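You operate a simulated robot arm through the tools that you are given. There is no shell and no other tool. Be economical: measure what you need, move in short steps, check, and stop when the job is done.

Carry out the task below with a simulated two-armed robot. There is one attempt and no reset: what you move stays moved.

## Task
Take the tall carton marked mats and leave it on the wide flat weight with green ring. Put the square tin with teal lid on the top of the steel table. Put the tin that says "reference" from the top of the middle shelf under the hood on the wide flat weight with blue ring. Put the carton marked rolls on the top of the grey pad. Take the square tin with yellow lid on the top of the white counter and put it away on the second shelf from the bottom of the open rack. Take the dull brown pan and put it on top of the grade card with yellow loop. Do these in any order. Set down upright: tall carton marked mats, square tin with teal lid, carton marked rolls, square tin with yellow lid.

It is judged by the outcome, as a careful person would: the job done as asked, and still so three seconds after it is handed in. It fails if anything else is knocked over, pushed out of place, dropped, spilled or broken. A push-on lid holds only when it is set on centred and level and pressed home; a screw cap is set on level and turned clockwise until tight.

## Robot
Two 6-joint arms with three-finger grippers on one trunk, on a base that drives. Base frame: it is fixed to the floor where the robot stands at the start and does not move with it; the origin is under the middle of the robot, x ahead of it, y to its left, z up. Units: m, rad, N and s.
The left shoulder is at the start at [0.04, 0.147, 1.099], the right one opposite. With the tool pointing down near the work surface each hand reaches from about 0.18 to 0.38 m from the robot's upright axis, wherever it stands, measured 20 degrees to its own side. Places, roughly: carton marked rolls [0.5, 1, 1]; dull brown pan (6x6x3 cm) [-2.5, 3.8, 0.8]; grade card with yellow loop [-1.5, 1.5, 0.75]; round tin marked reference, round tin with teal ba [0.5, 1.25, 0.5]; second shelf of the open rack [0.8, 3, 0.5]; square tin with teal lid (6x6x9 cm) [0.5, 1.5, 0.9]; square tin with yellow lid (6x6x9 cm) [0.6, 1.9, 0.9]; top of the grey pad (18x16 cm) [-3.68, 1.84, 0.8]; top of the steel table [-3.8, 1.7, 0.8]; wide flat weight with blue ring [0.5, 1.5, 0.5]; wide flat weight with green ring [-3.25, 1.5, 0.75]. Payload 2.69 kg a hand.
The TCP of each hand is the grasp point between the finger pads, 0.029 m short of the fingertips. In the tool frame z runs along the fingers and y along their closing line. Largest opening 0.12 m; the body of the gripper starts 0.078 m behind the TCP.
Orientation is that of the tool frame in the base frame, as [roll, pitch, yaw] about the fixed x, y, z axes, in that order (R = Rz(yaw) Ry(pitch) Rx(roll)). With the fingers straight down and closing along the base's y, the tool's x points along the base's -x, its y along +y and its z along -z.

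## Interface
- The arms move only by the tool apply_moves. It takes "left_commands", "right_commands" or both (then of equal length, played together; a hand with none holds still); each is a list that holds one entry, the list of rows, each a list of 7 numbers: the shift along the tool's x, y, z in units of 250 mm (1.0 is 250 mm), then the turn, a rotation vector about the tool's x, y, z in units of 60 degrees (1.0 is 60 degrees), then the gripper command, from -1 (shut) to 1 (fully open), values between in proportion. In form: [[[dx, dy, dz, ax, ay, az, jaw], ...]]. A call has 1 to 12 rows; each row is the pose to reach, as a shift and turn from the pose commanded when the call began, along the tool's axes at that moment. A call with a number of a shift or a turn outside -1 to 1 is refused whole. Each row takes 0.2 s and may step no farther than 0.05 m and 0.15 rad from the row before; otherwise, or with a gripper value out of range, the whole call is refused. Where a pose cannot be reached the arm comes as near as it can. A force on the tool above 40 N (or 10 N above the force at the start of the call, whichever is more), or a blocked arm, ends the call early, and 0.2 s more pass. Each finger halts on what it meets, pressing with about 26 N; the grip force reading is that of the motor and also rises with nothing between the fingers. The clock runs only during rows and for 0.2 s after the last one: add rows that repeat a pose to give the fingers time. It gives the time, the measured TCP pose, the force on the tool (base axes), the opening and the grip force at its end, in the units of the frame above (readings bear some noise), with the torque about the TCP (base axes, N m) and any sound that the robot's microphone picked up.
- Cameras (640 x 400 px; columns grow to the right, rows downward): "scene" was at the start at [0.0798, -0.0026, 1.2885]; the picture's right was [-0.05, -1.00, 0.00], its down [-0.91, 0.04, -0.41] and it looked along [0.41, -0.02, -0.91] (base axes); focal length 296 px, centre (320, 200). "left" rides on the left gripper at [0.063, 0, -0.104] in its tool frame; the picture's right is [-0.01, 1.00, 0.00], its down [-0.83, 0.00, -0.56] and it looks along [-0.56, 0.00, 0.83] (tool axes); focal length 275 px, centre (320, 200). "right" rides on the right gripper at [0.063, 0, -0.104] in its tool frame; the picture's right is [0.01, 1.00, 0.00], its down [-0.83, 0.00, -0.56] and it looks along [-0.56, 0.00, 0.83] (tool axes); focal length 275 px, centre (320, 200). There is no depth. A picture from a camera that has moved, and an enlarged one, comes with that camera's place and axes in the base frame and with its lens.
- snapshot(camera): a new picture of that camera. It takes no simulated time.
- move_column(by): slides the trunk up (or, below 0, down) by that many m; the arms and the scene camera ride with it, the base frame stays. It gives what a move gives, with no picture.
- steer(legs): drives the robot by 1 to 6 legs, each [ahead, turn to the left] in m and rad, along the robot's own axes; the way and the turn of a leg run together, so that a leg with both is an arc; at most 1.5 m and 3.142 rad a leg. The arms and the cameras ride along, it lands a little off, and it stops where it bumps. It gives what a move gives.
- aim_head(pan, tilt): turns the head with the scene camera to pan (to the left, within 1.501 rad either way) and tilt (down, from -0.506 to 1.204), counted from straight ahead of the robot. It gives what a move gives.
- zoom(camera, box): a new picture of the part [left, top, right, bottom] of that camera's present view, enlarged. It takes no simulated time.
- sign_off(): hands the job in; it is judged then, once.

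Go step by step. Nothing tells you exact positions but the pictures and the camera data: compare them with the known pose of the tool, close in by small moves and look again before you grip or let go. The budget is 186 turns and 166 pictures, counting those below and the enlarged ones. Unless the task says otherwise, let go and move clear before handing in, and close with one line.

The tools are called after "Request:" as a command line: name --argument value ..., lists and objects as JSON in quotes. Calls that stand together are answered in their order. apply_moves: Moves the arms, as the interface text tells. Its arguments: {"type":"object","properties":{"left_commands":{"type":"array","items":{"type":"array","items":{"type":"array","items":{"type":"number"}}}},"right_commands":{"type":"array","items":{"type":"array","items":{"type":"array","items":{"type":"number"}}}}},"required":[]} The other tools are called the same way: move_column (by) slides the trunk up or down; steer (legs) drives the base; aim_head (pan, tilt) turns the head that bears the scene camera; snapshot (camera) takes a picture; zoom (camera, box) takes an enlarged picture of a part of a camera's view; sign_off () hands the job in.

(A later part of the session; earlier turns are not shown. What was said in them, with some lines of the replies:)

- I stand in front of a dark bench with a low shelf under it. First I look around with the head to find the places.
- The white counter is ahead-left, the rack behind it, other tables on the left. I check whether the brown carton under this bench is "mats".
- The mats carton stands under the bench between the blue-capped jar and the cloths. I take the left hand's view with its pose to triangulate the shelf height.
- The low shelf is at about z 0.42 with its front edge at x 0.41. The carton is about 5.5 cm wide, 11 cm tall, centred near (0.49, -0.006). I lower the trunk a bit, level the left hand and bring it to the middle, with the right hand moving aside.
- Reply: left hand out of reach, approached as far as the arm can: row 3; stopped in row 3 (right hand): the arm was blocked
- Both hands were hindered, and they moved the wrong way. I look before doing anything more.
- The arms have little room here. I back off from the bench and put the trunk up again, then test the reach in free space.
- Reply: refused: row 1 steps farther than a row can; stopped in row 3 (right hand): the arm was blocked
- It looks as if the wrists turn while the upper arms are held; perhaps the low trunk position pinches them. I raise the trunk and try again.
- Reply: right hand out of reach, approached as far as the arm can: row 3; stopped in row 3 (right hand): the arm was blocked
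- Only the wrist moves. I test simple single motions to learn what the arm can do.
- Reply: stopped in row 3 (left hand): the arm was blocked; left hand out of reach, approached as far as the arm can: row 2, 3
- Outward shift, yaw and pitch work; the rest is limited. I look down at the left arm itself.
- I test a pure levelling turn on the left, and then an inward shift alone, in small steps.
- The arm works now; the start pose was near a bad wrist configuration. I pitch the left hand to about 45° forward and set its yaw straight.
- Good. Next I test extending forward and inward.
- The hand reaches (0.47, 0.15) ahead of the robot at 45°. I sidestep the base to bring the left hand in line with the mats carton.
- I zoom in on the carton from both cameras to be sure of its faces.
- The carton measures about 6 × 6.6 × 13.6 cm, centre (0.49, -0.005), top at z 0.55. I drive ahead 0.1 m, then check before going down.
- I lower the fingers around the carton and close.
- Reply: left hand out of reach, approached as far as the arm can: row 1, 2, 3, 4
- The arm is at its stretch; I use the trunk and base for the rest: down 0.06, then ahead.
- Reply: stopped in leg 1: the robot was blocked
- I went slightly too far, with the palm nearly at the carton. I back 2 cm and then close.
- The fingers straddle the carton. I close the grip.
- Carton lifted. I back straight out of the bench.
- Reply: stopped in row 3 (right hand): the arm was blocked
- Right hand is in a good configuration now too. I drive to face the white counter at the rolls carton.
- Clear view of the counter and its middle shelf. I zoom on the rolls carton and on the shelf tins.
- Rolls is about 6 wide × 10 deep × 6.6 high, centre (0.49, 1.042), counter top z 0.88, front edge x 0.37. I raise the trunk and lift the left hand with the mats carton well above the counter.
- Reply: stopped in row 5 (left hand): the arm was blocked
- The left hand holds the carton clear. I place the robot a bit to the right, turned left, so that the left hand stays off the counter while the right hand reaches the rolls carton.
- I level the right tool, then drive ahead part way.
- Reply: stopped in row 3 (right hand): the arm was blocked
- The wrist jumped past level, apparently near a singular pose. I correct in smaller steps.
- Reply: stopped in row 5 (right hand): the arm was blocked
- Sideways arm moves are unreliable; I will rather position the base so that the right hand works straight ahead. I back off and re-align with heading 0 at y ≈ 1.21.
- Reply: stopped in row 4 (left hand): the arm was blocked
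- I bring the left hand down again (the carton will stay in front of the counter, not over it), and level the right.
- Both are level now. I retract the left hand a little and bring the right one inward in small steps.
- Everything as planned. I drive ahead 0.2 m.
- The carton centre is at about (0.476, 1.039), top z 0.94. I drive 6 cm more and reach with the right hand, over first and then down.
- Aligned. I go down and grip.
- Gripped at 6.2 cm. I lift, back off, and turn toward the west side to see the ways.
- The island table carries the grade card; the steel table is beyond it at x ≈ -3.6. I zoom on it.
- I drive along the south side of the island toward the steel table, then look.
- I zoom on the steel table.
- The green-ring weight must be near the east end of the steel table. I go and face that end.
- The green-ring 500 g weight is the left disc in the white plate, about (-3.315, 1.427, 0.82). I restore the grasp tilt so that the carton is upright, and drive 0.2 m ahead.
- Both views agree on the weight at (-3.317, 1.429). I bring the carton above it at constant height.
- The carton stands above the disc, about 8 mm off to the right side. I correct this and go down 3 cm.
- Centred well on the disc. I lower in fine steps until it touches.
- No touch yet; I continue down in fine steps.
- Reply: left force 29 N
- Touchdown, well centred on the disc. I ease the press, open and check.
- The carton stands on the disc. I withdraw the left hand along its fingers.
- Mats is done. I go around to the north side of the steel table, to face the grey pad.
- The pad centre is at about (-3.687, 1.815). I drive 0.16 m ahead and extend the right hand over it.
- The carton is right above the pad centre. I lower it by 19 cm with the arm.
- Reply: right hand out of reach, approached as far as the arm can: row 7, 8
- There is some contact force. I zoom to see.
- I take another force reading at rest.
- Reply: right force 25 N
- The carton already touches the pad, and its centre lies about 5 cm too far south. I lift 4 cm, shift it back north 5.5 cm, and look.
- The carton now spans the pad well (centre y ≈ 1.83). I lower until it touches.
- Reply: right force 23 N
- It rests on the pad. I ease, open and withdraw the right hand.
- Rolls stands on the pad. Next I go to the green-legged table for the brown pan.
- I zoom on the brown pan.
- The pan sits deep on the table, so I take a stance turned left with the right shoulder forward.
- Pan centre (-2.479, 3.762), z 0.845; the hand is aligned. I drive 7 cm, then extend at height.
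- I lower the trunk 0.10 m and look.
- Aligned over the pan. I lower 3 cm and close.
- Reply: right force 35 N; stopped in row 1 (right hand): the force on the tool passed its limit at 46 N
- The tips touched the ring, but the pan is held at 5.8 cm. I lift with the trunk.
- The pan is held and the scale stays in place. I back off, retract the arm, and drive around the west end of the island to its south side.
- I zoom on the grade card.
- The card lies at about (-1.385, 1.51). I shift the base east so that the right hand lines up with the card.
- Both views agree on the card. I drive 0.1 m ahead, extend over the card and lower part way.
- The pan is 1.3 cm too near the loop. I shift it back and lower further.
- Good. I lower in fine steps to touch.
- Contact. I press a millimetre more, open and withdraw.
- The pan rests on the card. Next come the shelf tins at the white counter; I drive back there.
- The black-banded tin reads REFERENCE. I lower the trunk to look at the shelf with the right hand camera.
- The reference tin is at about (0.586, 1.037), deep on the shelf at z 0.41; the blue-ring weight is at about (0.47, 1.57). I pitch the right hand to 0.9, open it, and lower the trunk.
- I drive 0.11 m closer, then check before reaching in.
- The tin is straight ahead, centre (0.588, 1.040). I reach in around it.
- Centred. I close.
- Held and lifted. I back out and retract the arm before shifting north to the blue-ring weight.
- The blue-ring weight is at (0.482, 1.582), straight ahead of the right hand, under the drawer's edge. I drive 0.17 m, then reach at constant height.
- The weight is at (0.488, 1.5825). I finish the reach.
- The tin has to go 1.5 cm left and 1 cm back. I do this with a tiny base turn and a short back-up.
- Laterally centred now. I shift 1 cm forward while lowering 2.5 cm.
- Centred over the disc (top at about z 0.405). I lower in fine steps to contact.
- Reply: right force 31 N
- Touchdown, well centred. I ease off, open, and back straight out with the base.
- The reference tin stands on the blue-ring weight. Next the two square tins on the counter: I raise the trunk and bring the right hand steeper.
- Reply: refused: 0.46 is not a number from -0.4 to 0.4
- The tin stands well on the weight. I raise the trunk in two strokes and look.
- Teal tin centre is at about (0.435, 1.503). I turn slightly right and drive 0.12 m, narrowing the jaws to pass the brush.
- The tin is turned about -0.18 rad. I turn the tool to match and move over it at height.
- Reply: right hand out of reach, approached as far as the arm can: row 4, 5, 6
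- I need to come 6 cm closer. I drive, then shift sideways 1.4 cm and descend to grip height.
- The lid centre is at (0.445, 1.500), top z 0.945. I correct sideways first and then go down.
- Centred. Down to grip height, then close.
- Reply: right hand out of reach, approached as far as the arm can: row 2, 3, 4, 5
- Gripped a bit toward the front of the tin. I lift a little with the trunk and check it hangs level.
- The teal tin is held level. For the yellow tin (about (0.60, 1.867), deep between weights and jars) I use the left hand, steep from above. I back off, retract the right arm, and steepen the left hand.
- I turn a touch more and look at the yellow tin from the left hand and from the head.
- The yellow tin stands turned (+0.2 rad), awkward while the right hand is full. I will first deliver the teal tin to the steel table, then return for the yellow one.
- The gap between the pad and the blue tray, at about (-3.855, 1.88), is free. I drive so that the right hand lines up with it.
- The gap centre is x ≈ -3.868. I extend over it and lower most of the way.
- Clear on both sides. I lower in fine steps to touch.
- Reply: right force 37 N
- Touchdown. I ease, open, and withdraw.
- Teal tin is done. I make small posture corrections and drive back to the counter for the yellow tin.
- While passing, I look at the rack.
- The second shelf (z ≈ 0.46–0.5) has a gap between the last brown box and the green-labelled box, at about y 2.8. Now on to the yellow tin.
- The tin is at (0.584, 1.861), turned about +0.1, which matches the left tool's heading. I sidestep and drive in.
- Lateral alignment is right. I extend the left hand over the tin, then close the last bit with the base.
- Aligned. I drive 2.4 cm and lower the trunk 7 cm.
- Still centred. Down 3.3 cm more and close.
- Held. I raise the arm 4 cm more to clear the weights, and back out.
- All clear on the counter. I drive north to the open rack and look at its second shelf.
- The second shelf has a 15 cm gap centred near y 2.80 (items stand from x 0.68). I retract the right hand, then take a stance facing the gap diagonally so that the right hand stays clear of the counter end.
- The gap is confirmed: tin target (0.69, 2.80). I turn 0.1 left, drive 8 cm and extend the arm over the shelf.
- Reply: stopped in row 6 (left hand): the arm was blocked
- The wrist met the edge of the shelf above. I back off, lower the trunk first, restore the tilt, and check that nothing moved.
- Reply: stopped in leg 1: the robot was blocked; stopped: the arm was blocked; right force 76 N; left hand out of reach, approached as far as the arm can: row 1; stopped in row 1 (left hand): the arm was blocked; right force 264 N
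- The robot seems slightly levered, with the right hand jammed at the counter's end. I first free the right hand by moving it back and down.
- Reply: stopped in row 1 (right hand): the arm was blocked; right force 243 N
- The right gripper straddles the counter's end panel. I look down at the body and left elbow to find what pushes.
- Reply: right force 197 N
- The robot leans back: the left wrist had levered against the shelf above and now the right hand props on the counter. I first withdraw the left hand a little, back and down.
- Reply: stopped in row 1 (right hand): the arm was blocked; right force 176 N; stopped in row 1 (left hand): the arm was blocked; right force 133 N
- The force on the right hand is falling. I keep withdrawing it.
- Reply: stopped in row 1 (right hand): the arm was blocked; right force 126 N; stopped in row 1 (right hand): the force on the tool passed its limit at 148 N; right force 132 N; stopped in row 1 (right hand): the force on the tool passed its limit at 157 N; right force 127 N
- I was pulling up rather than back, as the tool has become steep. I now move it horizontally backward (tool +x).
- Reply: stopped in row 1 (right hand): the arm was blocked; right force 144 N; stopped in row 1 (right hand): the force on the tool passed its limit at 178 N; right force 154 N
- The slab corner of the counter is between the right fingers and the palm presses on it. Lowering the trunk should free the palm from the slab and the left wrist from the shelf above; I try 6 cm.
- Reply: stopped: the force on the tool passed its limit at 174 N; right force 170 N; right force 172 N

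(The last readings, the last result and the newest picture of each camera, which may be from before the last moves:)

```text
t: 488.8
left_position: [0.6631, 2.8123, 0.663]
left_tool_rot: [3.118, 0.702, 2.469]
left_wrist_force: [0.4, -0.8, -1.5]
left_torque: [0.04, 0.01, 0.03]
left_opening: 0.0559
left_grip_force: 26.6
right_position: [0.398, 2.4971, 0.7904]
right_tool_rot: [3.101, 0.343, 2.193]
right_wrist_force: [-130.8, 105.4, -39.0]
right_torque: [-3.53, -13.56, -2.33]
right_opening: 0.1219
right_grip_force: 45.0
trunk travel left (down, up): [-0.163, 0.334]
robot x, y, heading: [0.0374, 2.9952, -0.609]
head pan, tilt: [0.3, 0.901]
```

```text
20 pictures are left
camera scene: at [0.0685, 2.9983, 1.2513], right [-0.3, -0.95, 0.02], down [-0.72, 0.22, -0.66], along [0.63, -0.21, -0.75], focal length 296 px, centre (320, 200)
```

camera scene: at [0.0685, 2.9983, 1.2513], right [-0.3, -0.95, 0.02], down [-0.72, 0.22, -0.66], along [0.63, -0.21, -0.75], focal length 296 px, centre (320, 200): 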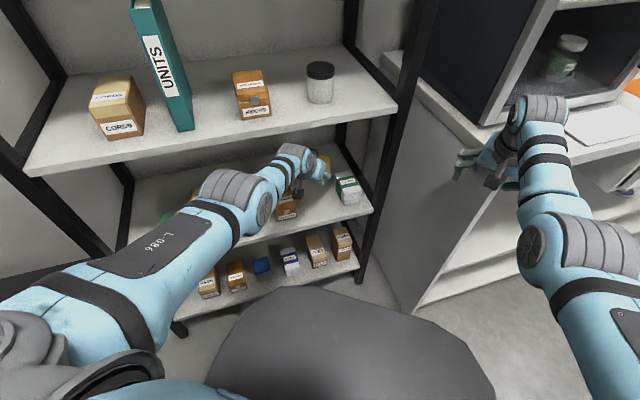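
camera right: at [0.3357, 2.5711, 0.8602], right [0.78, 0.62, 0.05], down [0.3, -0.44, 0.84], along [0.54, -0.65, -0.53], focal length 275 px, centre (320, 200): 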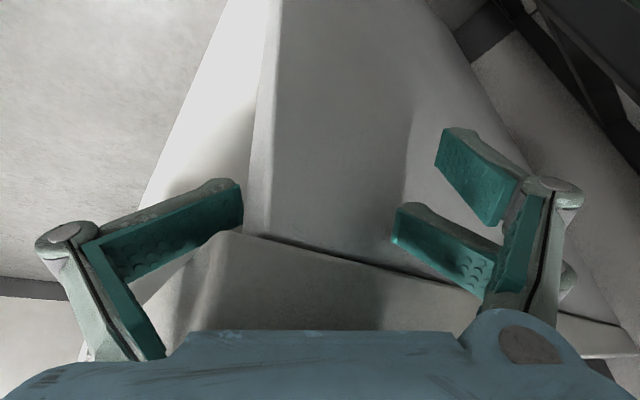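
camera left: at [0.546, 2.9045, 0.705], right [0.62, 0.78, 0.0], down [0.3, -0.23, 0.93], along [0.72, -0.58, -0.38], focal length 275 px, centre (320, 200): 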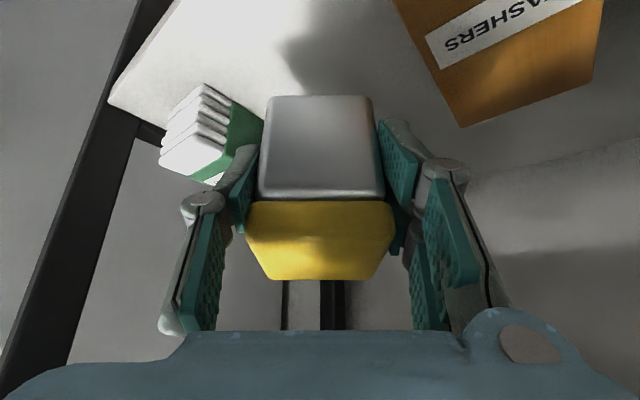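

The lean has lessened (about 0.06 rad). I continue with short retreats of the right hand, several in a row.

Request:
apply_moves --right_commands '[[[0.17, 0, -0.09, 0, 0, 0, 1]]]'

Request:
apply_moves --right_commands '[[[0.17, 0, -0.09, 0, 0, 0, 1]]]'

Request:
apply_moves --right_commands '[[[0.17, 0, -0.09, 0, 0, 0, 1]]]'

Request:
apply_moves --right_commands '[[[0.17, 0, -0.09, 0, 0, 0, 1]]]'

```text
t: 489.2
left_position: [0.6574, 2.8161, 0.65]
left_tool_rot: [3.123, 0.67, 2.473]
left_wrist_force: [0.0, 1.3, -0.4]
left_torque: [-0.03, -0.01, -0.03]
left_opening: 0.0556
left_grip_force: 25.9
right_position: [0.3972, 2.4973, 0.7899]
right_tool_rot: [3.124, 0.357, 2.21]
right_wrist_force: [-103.4, 57.2, -3.8]
right_torque: [0.63, -0.37, 4.31]
right_opening: 0.1217
right_grip_force: 45.4
trunk travel left (down, up): [-0.163, 0.334]
robot x, y, heading: [0.0339, 2.9987, -0.615]
head pan, tilt: [0.3, 0.901]
stopped in row 1 (right hand): the arm was blocked; the commanded pose is now the measured one
```

```text
t: 489.5
left_position: [0.652, 2.8216, 0.6434]
left_tool_rot: [3.127, 0.654, 2.475]
left_wrist_force: [-0.7, 1.4, -1.2]
left_torque: [-0.09, -0.02, -0.05]
left_opening: 0.0558
left_grip_force: 25.6
right_position: [0.3976, 2.4973, 0.7884]
right_tool_rot: [3.122, 0.403, 2.205]
right_wrist_force: [-95.4, 54.4, -21.1]
right_torque: [-1.46, 1.84, 3.41]
right_opening: 0.1193
right_grip_force: 44.8
trunk travel left (down, up): [-0.163, 0.334]
robot x, y, heading: [0.0296, 3.0003, -0.621]
head pan, tilt: [0.3, 0.901]
stopped in row 1 (right hand): the arm was blocked; the commanded pose is now the measured one
```

```text
t: 489.8
left_position: [0.6461, 2.8279, 0.6331]
left_tool_rot: [3.128, 0.629, 2.476]
left_wrist_force: [-0.6, 1.7, -1.1]
left_torque: [-0.09, -0.04, -0.06]
left_opening: 0.0557
left_grip_force: 26.1
right_position: [0.3996, 2.4972, 0.7906]
right_tool_rot: [3.113, 0.42, 2.188]
right_wrist_force: [-98.8, 54.0, -19.0]
right_torque: [-0.74, 0.77, 3.99]
right_opening: 0.1209
right_grip_force: 25.9
trunk travel left (down, up): [-0.163, 0.334]
robot x, y, heading: [0.0276, 3.0004, -0.632]
head pan, tilt: [0.3, 0.901]
stopped in row 1 (right hand): the force on the tool passed its limit at 138 N (the readings are from after the stop); the commanded pose is now the measured one
```

```text
t: 490.1
left_position: [0.639, 2.8327, 0.6232]
left_tool_rot: [3.127, 0.603, 2.48]
left_wrist_force: [-1.0, 2.9, -1.5]
left_torque: [-0.09, -0.02, -0.1]
left_opening: 0.0558
left_grip_force: 25.5
right_position: [0.4038, 2.495, 0.7934]
right_tool_rot: [3.086, 0.461, 2.16]
right_wrist_force: [-86.4, 40.9, -31.0]
right_torque: [-1.4, -3.5, 2.08]
right_opening: 0.1226
right_grip_force: 0.1
trunk travel left (down, up): [-0.163, 0.334]
robot x, y, heading: [0.0206, 3.0063, -0.632]
head pan, tilt: [0.3, 0.901]
stopped in row 1 (right hand): the arm was blocked; the commanded pose is now the measured one
```

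It works: the body is settling and the force is falling. I continue.

Request:
apply_moves --right_commands '[[[0.17, 0, -0.09, 0, 0, 0, 1]]]'

Request:
apply_moves --right_commands '[[[0.17, 0, -0.09, 0, 0, 0, 1]]]'

Request:
apply_moves --right_commands '[[[0.17, 0, -0.09, 0, 0, 0, 1]]]'

Request:
snapshot --camera "left"

```text
t: 490.4
left_position: [0.6297, 2.8392, 0.6141]
left_tool_rot: [3.127, 0.572, 2.478]
left_wrist_force: [-0.7, 1.4, -2.4]
left_torque: [-0.06, -0.09, -0.04]
left_opening: 0.0556
left_grip_force: 26.2
right_position: [0.4027, 2.4945, 0.7929]
right_tool_rot: [3.079, 0.442, 2.145]
right_wrist_force: [-117.2, 93.7, -32.9]
right_torque: [-2.23, -8.06, 3.95]
right_opening: 0.1224
right_grip_force: 29.1
trunk travel left (down, up): [-0.163, 0.334]
robot x, y, heading: [0.025, 3.0026, -0.639]
head pan, tilt: [0.3, 0.901]
stopped in row 1 (right hand): the force on the tool passed its limit at 131 N (the readings are from after the stop); the commanded pose is now the measured one
```

```text
t: 490.7
left_position: [0.6246, 2.8422, 0.6081]
left_tool_rot: [3.127, 0.551, 2.48]
left_wrist_force: [-0.5, 0.9, 0.1]
left_torque: [-0.02, 0.02, -0.01]
left_opening: 0.0557
left_grip_force: 26.1
right_position: [0.4025, 2.4955, 0.7934]
right_tool_rot: [3.09, 0.466, 2.16]
right_wrist_force: [-93.8, 60.6, -22.4]
right_torque: [-2.16, 2.62, 4.5]
right_opening: 0.1204
right_grip_force: 44.8
trunk travel left (down, up): [-0.163, 0.334]
robot x, y, heading: [0.0262, 3.0083, -0.639]
head pan, tilt: [0.3, 0.901]
stopped in row 1 (right hand): the arm was blocked; the commanded pose is now the measured one
```

```text
t: 490.9
left_position: [0.6163, 2.8494, 0.6002]
left_tool_rot: [3.127, 0.525, 2.481]
left_wrist_force: [-0.2, 1.1, -1.4]
left_torque: [0.05, 0.02, 0.08]
left_opening: 0.0558
left_grip_force: 25.8
right_position: [0.4032, 2.4946, 0.7948]
right_tool_rot: [3.062, 0.468, 2.126]
right_wrist_force: [-109.7, 90.7, -20.5]
right_torque: [-1.92, -4.7, 4.04]
right_opening: 0.1227
right_grip_force: 0.0
trunk travel left (down, up): [-0.163, 0.334]
robot x, y, heading: [0.0226, 3.0066, -0.649]
head pan, tilt: [0.3, 0.901]
stopped in row 1 (right hand): the force on the tool passed its limit at 150 N (the readings are from after the stop); the commanded pose is now the measured one
```

```text
19 pictures are left
camera left: at [0.5308, 2.9128, 0.659], right [0.61, 0.79, 0.02], down [0.34, -0.28, 0.9], along [0.71, -0.54, -0.44], focal length 275 px, centre (320, 200)
```

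left: 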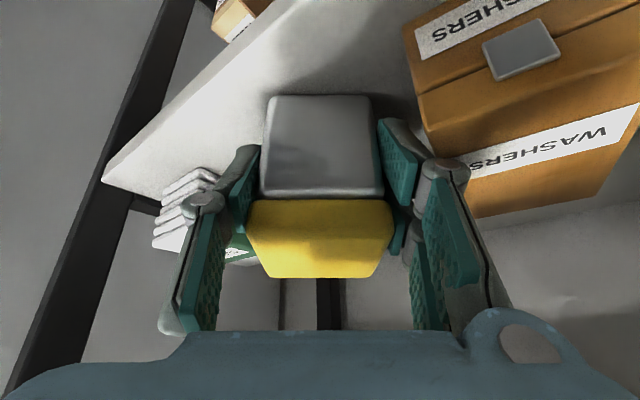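

The tin hovers in the gap. I keep relieving the right hand.

Request:
apply_moves --right_commands '[[[0.17, 0, -0.09, 0, 0, 0, 1]]]'

Request:
apply_moves --right_commands '[[[0.17, 0, -0.09, 0, 0, 0, 1]]]'

Request:
apply_moves --right_commands '[[[0.17, 0, -0.09, 0, 0, 0, 1]]]'

Request:
apply_moves --right_commands '[[[0.17, 0, -0.09, 0, 0, 0, 1]]]'

Request:
snapshot --camera "scene"

```text
t: 491.3
left_position: [0.6132, 2.8515, 0.5946]
left_tool_rot: [3.128, 0.509, 2.481]
left_wrist_force: [-3.1, -1.6, 11.0]
left_torque: [-0.41, 0.29, -0.02]
left_opening: 0.0561
left_grip_force: 25.8
right_position: [0.4046, 2.4961, 0.7942]
right_tool_rot: [3.065, 0.49, 2.131]
right_wrist_force: [-92.8, 66.9, -21.7]
right_torque: [-1.84, 1.63, 3.65]
right_opening: 0.1208
right_grip_force: 39.1
trunk travel left (down, up): [-0.163, 0.334]
robot x, y, heading: [0.0164, 3.008, -0.647]
head pan, tilt: [0.3, 0.901]
stopped in row 1 (right hand): the arm was blocked; the commanded pose is now the measured one
```

```text
t: 491.6
left_position: [0.6096, 2.8545, 0.5864]
left_tool_rot: [3.127, 0.486, 2.484]
left_wrist_force: [0.2, 1.6, 3.7]
left_torque: [-0.22, 0.04, -0.09]
left_opening: 0.0559
left_grip_force: 26.3
right_position: [0.4073, 2.496, 0.7934]
right_tool_rot: [3.049, 0.511, 2.109]
right_wrist_force: [-118.3, 80.4, -0.2]
right_torque: [-2.56, -5.9, 1.66]
right_opening: 0.1216
right_grip_force: 32.6
trunk travel left (down, up): [-0.163, 0.334]
robot x, y, heading: [0.0192, 3.0093, -0.661]
head pan, tilt: [0.3, 0.901]
stopped in row 1 (right hand): the arm was blocked; the commanded pose is now the measured one
```

```text
t: 491.9
left_position: [0.6091, 2.8551, 0.5837]
left_tool_rot: [3.127, 0.472, 2.484]
left_wrist_force: [0.8, 0.9, 1.3]
left_torque: [-0.1, 0.06, -0.02]
left_opening: 0.0556
left_grip_force: 26.2
right_position: [0.406, 2.4962, 0.7916]
right_tool_rot: [3.059, 0.526, 2.094]
right_wrist_force: [-102.2, 66.3, 31.2]
right_torque: [-4.82, -4.73, -3.25]
right_opening: 0.1223
right_grip_force: 0.0
trunk travel left (down, up): [-0.163, 0.334]
robot x, y, heading: [0.015, 3.0109, -0.662]
head pan, tilt: [0.3, 0.901]
stopped in row 1 (right hand): the arm was blocked; the commanded pose is now the measured one
```

```text
t: 492.3
left_position: [0.6101, 2.8553, 0.5774]
left_tool_rot: [3.127, 0.458, 2.486]
left_wrist_force: [1.5, 0.8, -1.6]
left_torque: [-0.09, 0.11, -0.04]
left_opening: 0.0556
left_grip_force: 26.0
right_position: [0.4064, 2.5006, 0.7837]
right_tool_rot: [3.074, 0.522, 2.104]
right_wrist_force: [-98.2, 64.9, 51.5]
right_torque: [-3.86, -3.51, -3.15]
right_opening: 0.1216
right_grip_force: 0.1
trunk travel left (down, up): [-0.163, 0.334]
robot x, y, heading: [0.015, 3.0104, -0.666]
head pan, tilt: [0.3, 0.901]
stopped in row 1 (right hand): the arm was blocked; the commanded pose is now the measured one
```

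```text
18 pictures are left
camera scene: at [0.0679, 3.0022, 1.248], right [-0.36, -0.93, 0.01], down [-0.71, 0.26, -0.65], along [0.6, -0.24, -0.76], focal length 296 px, centre (320, 200)
```

scene: 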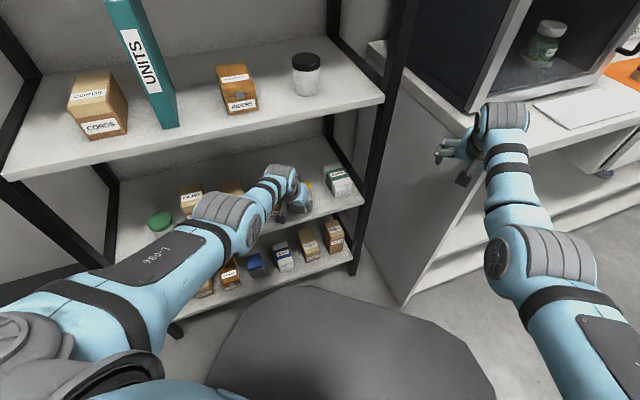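

Nearly upright now. I continue freeing the right hand, with more upward motion.

Request:
apply_moves --right_commands '[[[0.1, 0, -0.16, 0, 0, 0, 1]]]'

Request:
apply_moves --right_commands '[[[0.1, 0, -0.16, 0, 0, 0, 1]]]'

Request:
apply_moves --right_commands '[[[0.17, 0, -0.09, 0, 0, 0, 1]]]'

Request:
apply_moves --right_commands '[[[0.17, 0, -0.09, 0, 0, 0, 1]]]'

Request:
snapshot --camera "right"

```text
t: 492.6
left_position: [0.6259, 2.8461, 0.5739]
left_tool_rot: [3.119, 0.458, 2.486]
left_wrist_force: [-7.7, 2.5, 24.8]
left_torque: [1.05, 0.43, 0.29]
left_opening: 0.0557
left_grip_force: 26.3
right_position: [0.4066, 2.5075, 0.78]
right_tool_rot: [3.08, 0.511, 2.113]
right_wrist_force: [-57.3, 34.4, 26.1]
right_torque: [-1.38, -2.61, -1.88]
right_opening: 0.121
right_grip_force: 0.0
trunk travel left (down, up): [-0.163, 0.334]
robot x, y, heading: [0.0108, 3.012, -0.661]
head pan, tilt: [0.3, 0.901]
stopped in row 1 (left hand): the force on the tool passed its limit at 143 N (the readings are from after the stop); the commanded pose is now the measured one
```

```text
t: 492.9
left_position: [0.6295, 2.8459, 0.5747]
left_tool_rot: [3.117, 0.459, 2.485]
left_wrist_force: [-9.0, 3.8, 23.5]
left_torque: [0.92, 0.06, 0.34]
left_opening: 0.0554
left_grip_force: 26.4
right_position: [0.4082, 2.5093, 0.781]
right_tool_rot: [3.081, 0.513, 2.121]
right_wrist_force: [-27.4, 22.1, 19.6]
right_torque: [-1.1, -0.8, -1.27]
right_opening: 0.1214
right_grip_force: 0.0
trunk travel left (down, up): [-0.163, 0.334]
robot x, y, heading: [0.014, 3.0158, -0.666]
head pan, tilt: [0.3, 0.901]
stopped in row 1 (left hand): the force on the tool passed its limit at 58 N (the readings are from after the stop); the commanded pose is now the measured one
```

```text
t: 493.2
left_position: [0.6353, 2.8406, 0.5738]
left_tool_rot: [3.111, 0.463, 2.484]
left_wrist_force: [-0.1, -2.6, 23.7]
left_torque: [0.38, -0.09, 0.08]
left_opening: 0.0556
left_grip_force: 26.3
right_position: [0.4038, 2.5194, 0.7736]
right_tool_rot: [3.08, 0.504, 2.124]
right_wrist_force: [0.9, 0.2, -0.3]
right_torque: [0.01, -0.02, -0.01]
right_opening: 0.1199
right_grip_force: 0.1
trunk travel left (down, up): [-0.163, 0.334]
robot x, y, heading: [0.0136, 3.0108, -0.665]
head pan, tilt: [0.3, 0.901]
stopped in row 1 (left hand): the force on the tool passed its limit at 60 N (the readings are from after the stop); the commanded pose is now the measured one
```

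```text
t: 493.6
left_position: [0.6349, 2.8395, 0.5742]
left_tool_rot: [3.113, 0.463, 2.482]
left_wrist_force: [8.4, -6.0, 34.4]
left_torque: [0.46, -0.37, -0.27]
left_opening: 0.0554
left_grip_force: 26.2
right_position: [0.3766, 2.5588, 0.7731]
right_tool_rot: [3.081, 0.506, 2.125]
right_wrist_force: [0.0, 0.7, 0.0]
right_torque: [-0.03, -0.05, -0.01]
right_opening: 0.1198
right_grip_force: 0.1
trunk travel left (down, up): [-0.163, 0.334]
robot x, y, heading: [0.0133, 3.0112, -0.662]
head pan, tilt: [0.3, 0.901]
```

```text
17 pictures are left
camera right: at [0.3158, 2.6456, 0.8344], right [0.83, 0.55, 0.05], down [0.22, -0.41, 0.89], along [0.51, -0.73, -0.46], focal length 275 px, centre (320, 200)
```

right: 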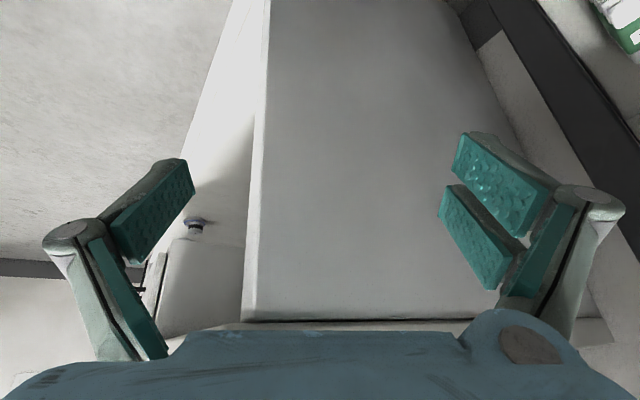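

The right hand is free. I move it further back and look at the left hand, where the tin presses on something.

Request:
apply_moves --right_commands '[[[0.1, 0, -0.055, 0, 0, 0, 0.6], [0.2, 0, -0.11, 0, 0, 0, 0.6], [0.3, 0, -0.165, 0, 0, 0, 0.6]]]'

Request:
snapshot --camera "left"

Request:
zoom --camera "scene" --box '[150, 150, 370, 300]'

```text
t: 494.6
left_position: [0.6364, 2.8401, 0.5731]
left_tool_rot: [3.113, 0.464, 2.483]
left_wrist_force: [-2.8, 1.0, 14.2]
left_torque: [0.53, -0.09, 0.17]
left_opening: 0.0554
left_grip_force: 26.1
right_position: [0.3037, 2.5525, 0.7782]
right_tool_rot: [-3.107, 0.566, 2.11]
right_wrist_force: [0.8, -0.6, 0.2]
right_torque: [0.0, -0.01, -0.02]
right_opening: 0.096
right_grip_force: 0.1
right hand out of reach, approached as far as the arm can: row 2, 3
trunk travel left (down, up): [-0.163, 0.334]
robot x, y, heading: [0.0096, 3.0109, -0.66]
head pan, tilt: [0.3, 0.901]
stopped in row 3 (right hand): the arm was blocked; the commanded pose is now the measured one
```

```text
16 pictures are left
camera left: at [0.5537, 2.8997, 0.6392], right [0.61, 0.8, 0.03], down [0.38, -0.32, 0.87], along [0.7, -0.52, -0.49], focal length 275 px, centre (320, 200)
```

left: 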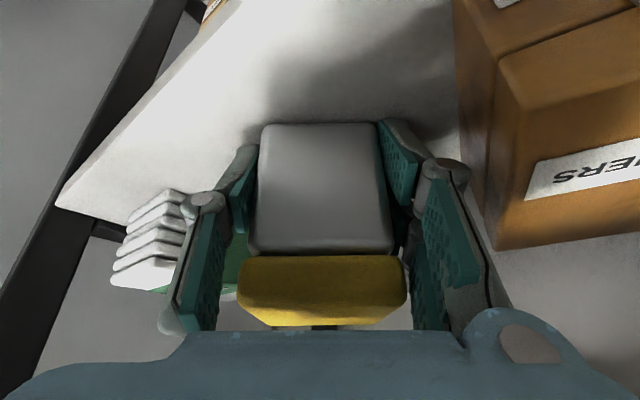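

```text
2.67 times, centred on (260, 225) of scene
camera zoom: at [0.0963, 2.9741, 1.243], right [-0.35, -0.94, 0.0], down [-0.73, 0.28, -0.62], along [0.58, -0.22, -0.78], focal length 788 px, centre (480, 133)
```

zoom: 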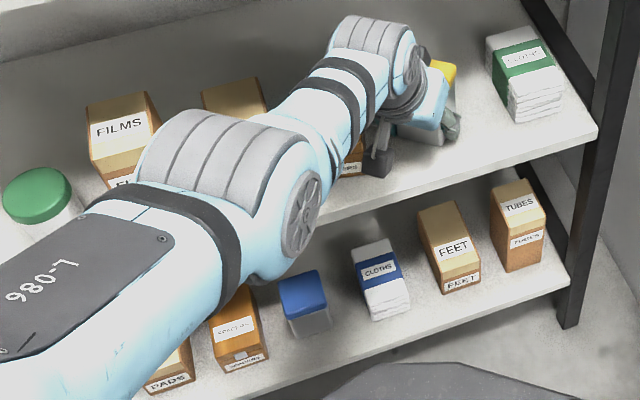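

The tin stands upright on the second shelf between the green cloths and the washers box, having slid up a little in the grip. I ease the left hand open slightly and check.

Request:
apply_moves --left_commands '[[[0, 0, 0, 0, 0, 0, -0.06], [0, 0, 0, 0, 0, 0, 0.1], [0, 0, 0, 0, 0, 0, 0.3], [0, 0, 0, 0, 0, 0, 0.3]]]'

Request:
snapshot --camera "left"

```text
t: 495.6
left_position: [0.6369, 2.8399, 0.5701]
left_tool_rot: [3.116, 0.456, 2.486]
left_wrist_force: [-2.1, -0.4, 1.6]
left_torque: [0.03, -0.01, 0.04]
left_opening: 0.0784
left_grip_force: 0.3
right_position: [0.3048, 2.5522, 0.7757]
right_tool_rot: [-3.103, 0.562, 2.113]
right_wrist_force: [0.8, 0.4, 0.5]
right_torque: [0.05, 0.0, 0.01]
right_opening: 0.0959
right_grip_force: 0.1
trunk travel left (down, up): [-0.163, 0.334]
robot x, y, heading: [0.015, 3.0082, -0.661]
head pan, tilt: [0.3, 0.901]
```

```text
14 pictures are left
camera left: at [0.5539, 2.9004, 0.6366], right [0.6, 0.8, 0.03], down [0.39, -0.32, 0.86], along [0.7, -0.51, -0.5], focal length 275 px, centre (320, 200)
```

left: 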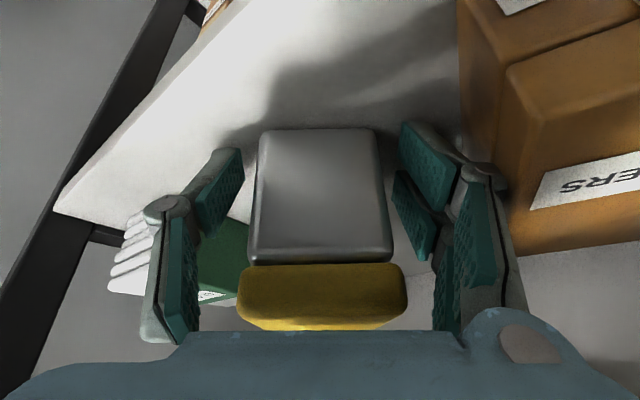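

The tin stands by itself. I raise 1.5 cm and back away 0.15 m.

Request:
move_column --by 0.015

Request:
steer --legs '[[-0.15, 0]]'

Request:
snapshot --camera "left"

```text
t: 496.2
left_position: [0.6376, 2.8411, 0.5854]
left_tool_rot: [3.115, 0.456, 2.486]
left_wrist_force: [0.2, 0.3, 0.0]
left_torque: [0.0, -0.01, 0.02]
left_opening: 0.0782
left_grip_force: 0.1
right_position: [0.3046, 2.5526, 0.7907]
right_tool_rot: [-3.102, 0.561, 2.114]
right_wrist_force: [-1.1, 0.2, 0.8]
right_torque: [-0.01, 0.01, 0.04]
right_opening: 0.0959
right_grip_force: 0.0
trunk travel left (down, up): [-0.178, 0.319]
robot x, y, heading: [0.0121, 3.0145, -0.661]
head pan, tilt: [0.3, 0.901]
```

```text
t: 497.6
left_position: [0.5179, 2.9337, 0.5853]
left_tool_rot: [3.116, 0.459, 2.485]
left_wrist_force: [-0.5, -0.1, -0.2]
left_torque: [-0.04, 0.0, 0.03]
left_opening: 0.0775
left_grip_force: 0.0
right_position: [0.1861, 2.6452, 0.7908]
right_tool_rot: [-3.104, 0.559, 2.114]
right_wrist_force: [0.0, 0.2, 0.2]
right_torque: [0.01, -0.01, -0.02]
right_opening: 0.0961
right_grip_force: 0.2
trunk travel left (down, up): [-0.178, 0.319]
robot x, y, heading: [-0.1102, 3.1017, -0.66]
head pan, tilt: [0.3, 0.901]
```

```text
13 pictures are left
camera left: at [0.4352, 2.9932, 0.6517], right [0.6, 0.8, 0.03], down [0.39, -0.32, 0.87], along [0.7, -0.51, -0.5], focal length 275 px, centre (320, 200)
```

left: 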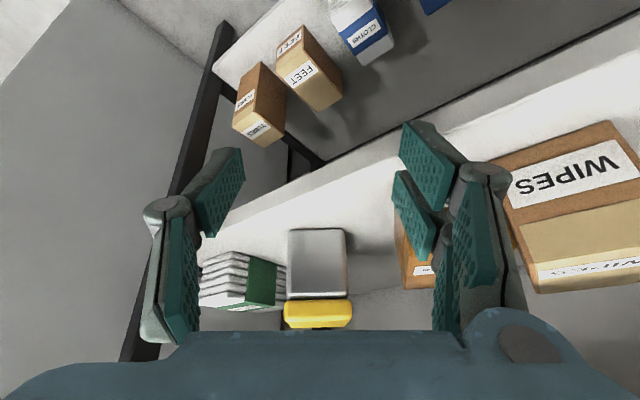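

The yellow tin stands on the second shelf. I check the rack and the counter for anything disturbed.

Request:
aim_head --pan 0.45 --tilt 0.6

Request:
snapshot --camera "scene"

Request:
aim_head --pan -0.25 --tilt 0.55

Request:
snapshot --camera "scene"

```text
t: 498.4
left_position: [0.5176, 2.9333, 0.585]
left_tool_rot: [3.115, 0.457, 2.485]
left_wrist_force: [-0.3, 0.1, -0.2]
left_torque: [-0.01, -0.02, 0.0]
left_opening: 0.078
left_grip_force: 0.1
right_position: [0.1856, 2.6443, 0.7913]
right_tool_rot: [-3.102, 0.562, 2.112]
right_wrist_force: [0.0, 0.0, -1.2]
right_torque: [0.0, 0.01, 0.03]
right_opening: 0.0956
right_grip_force: 0.0
trunk travel left (down, up): [-0.178, 0.319]
robot x, y, heading: [-0.1039, 3.1041, -0.662]
head pan, tilt: [0.45, 0.6]
```

```text
12 pictures are left
camera scene: at [-0.0039, 3.0741, 1.2828], right [-0.21, -0.98, 0.0], down [-0.55, 0.12, -0.82], along [0.81, -0.17, -0.57], focal length 296 px, centre (320, 200)
```

scene: 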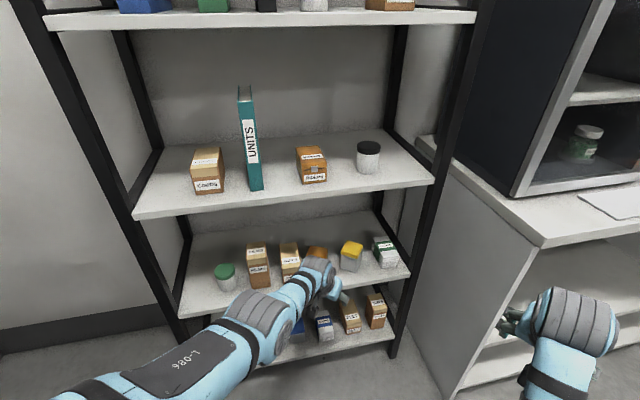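

```text
t: 499.5
left_position: [0.5189, 2.9332, 0.586]
left_tool_rot: [3.115, 0.458, 2.485]
left_wrist_force: [0.0, 0.6, 0.0]
left_torque: [0.01, 0.01, 0.01]
left_opening: 0.0781
left_grip_force: 0.2
right_position: [0.1852, 2.6457, 0.7903]
right_tool_rot: [-3.101, 0.563, 2.113]
right_wrist_force: [0.4, 0.1, -0.5]
right_torque: [0.0, 0.0, -0.02]
right_opening: 0.0963
right_grip_force: 0.1
trunk travel left (down, up): [-0.178, 0.319]
robot x, y, heading: [-0.1058, 3.1063, -0.663]
head pan, tilt: [-0.25, 0.55]
```

```text
11 pictures are left
camera scene: at [-0.0352, 3.0218, 1.2874], right [-0.79, -0.61, 0.0], down [-0.32, 0.41, -0.85], along [0.52, -0.67, -0.52], focal length 296 px, centre (320, 200)
```

scene: 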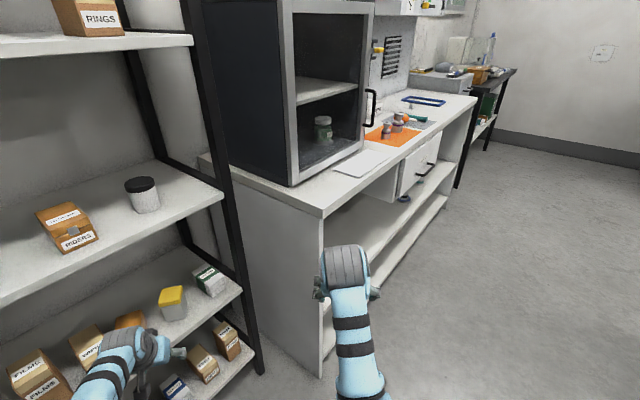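

Everything stands: the tin sits on the second shelf, its neighbours and the shelf above are in place, and the counter is undisturbed. I pull the left hand clear.

Request:
apply_moves --left_commands '[[[0.09, 0, -0.04, 0, 0, 0, 0.3], [0.18, 0, -0.08, 0, 0, 0, 0.3], [0.28, 0, -0.13, 0, 0, 0, 0.3], [0.28, 0, -0.13, 0, 0, 0, 0.3]]]'

Request:
zoom --camera "scene" --box '[360, 170, 460, 230]'

```text
t: 500.5
left_position: [0.4546, 2.9765, 0.583]
left_tool_rot: [3.116, 0.455, 2.485]
left_wrist_force: [-0.1, 1.0, 0.4]
left_torque: [-0.04, -0.02, -0.05]
left_opening: 0.078
left_grip_force: 0.0
right_position: [0.1851, 2.6451, 0.7899]
right_tool_rot: [-3.102, 0.561, 2.113]
right_wrist_force: [0.5, -0.1, -0.8]
right_torque: [0.0, 0.01, 0.0]
right_opening: 0.0962
right_grip_force: 0.0
trunk travel left (down, up): [-0.178, 0.319]
robot x, y, heading: [-0.1068, 3.1018, -0.663]
head pan, tilt: [-0.25, 0.55]
```

```text
6.40 times, centred on (410, 200) of scene
camera zoom: at [-0.0351, 3.0215, 1.2873], right [-0.79, -0.61, 0.0], down [-0.32, 0.41, -0.85], along [0.52, -0.67, -0.52], focal length 1892 px, centre (-256, 200)
```

zoom: 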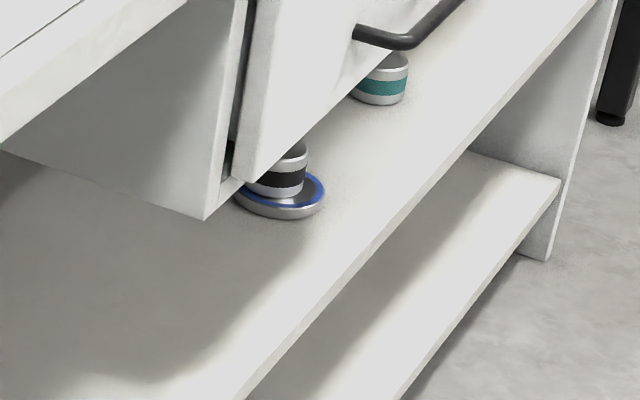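

The reference tin still sits on the blue-ring weight. All six placements are done and both hands are empty and clear, so I hand in.

Request:
sign_off

```text
The job is handed in.
```

All six items are placed as asked, the four that had to stand upright do, and both hands are empty and clear. While placing the yellow tin, the left arm levered on the rack and the right hand jammed hard against the end of the white counter for several seconds. In the checks afterwards nothing on the rack or counter looked moved or knocked over.
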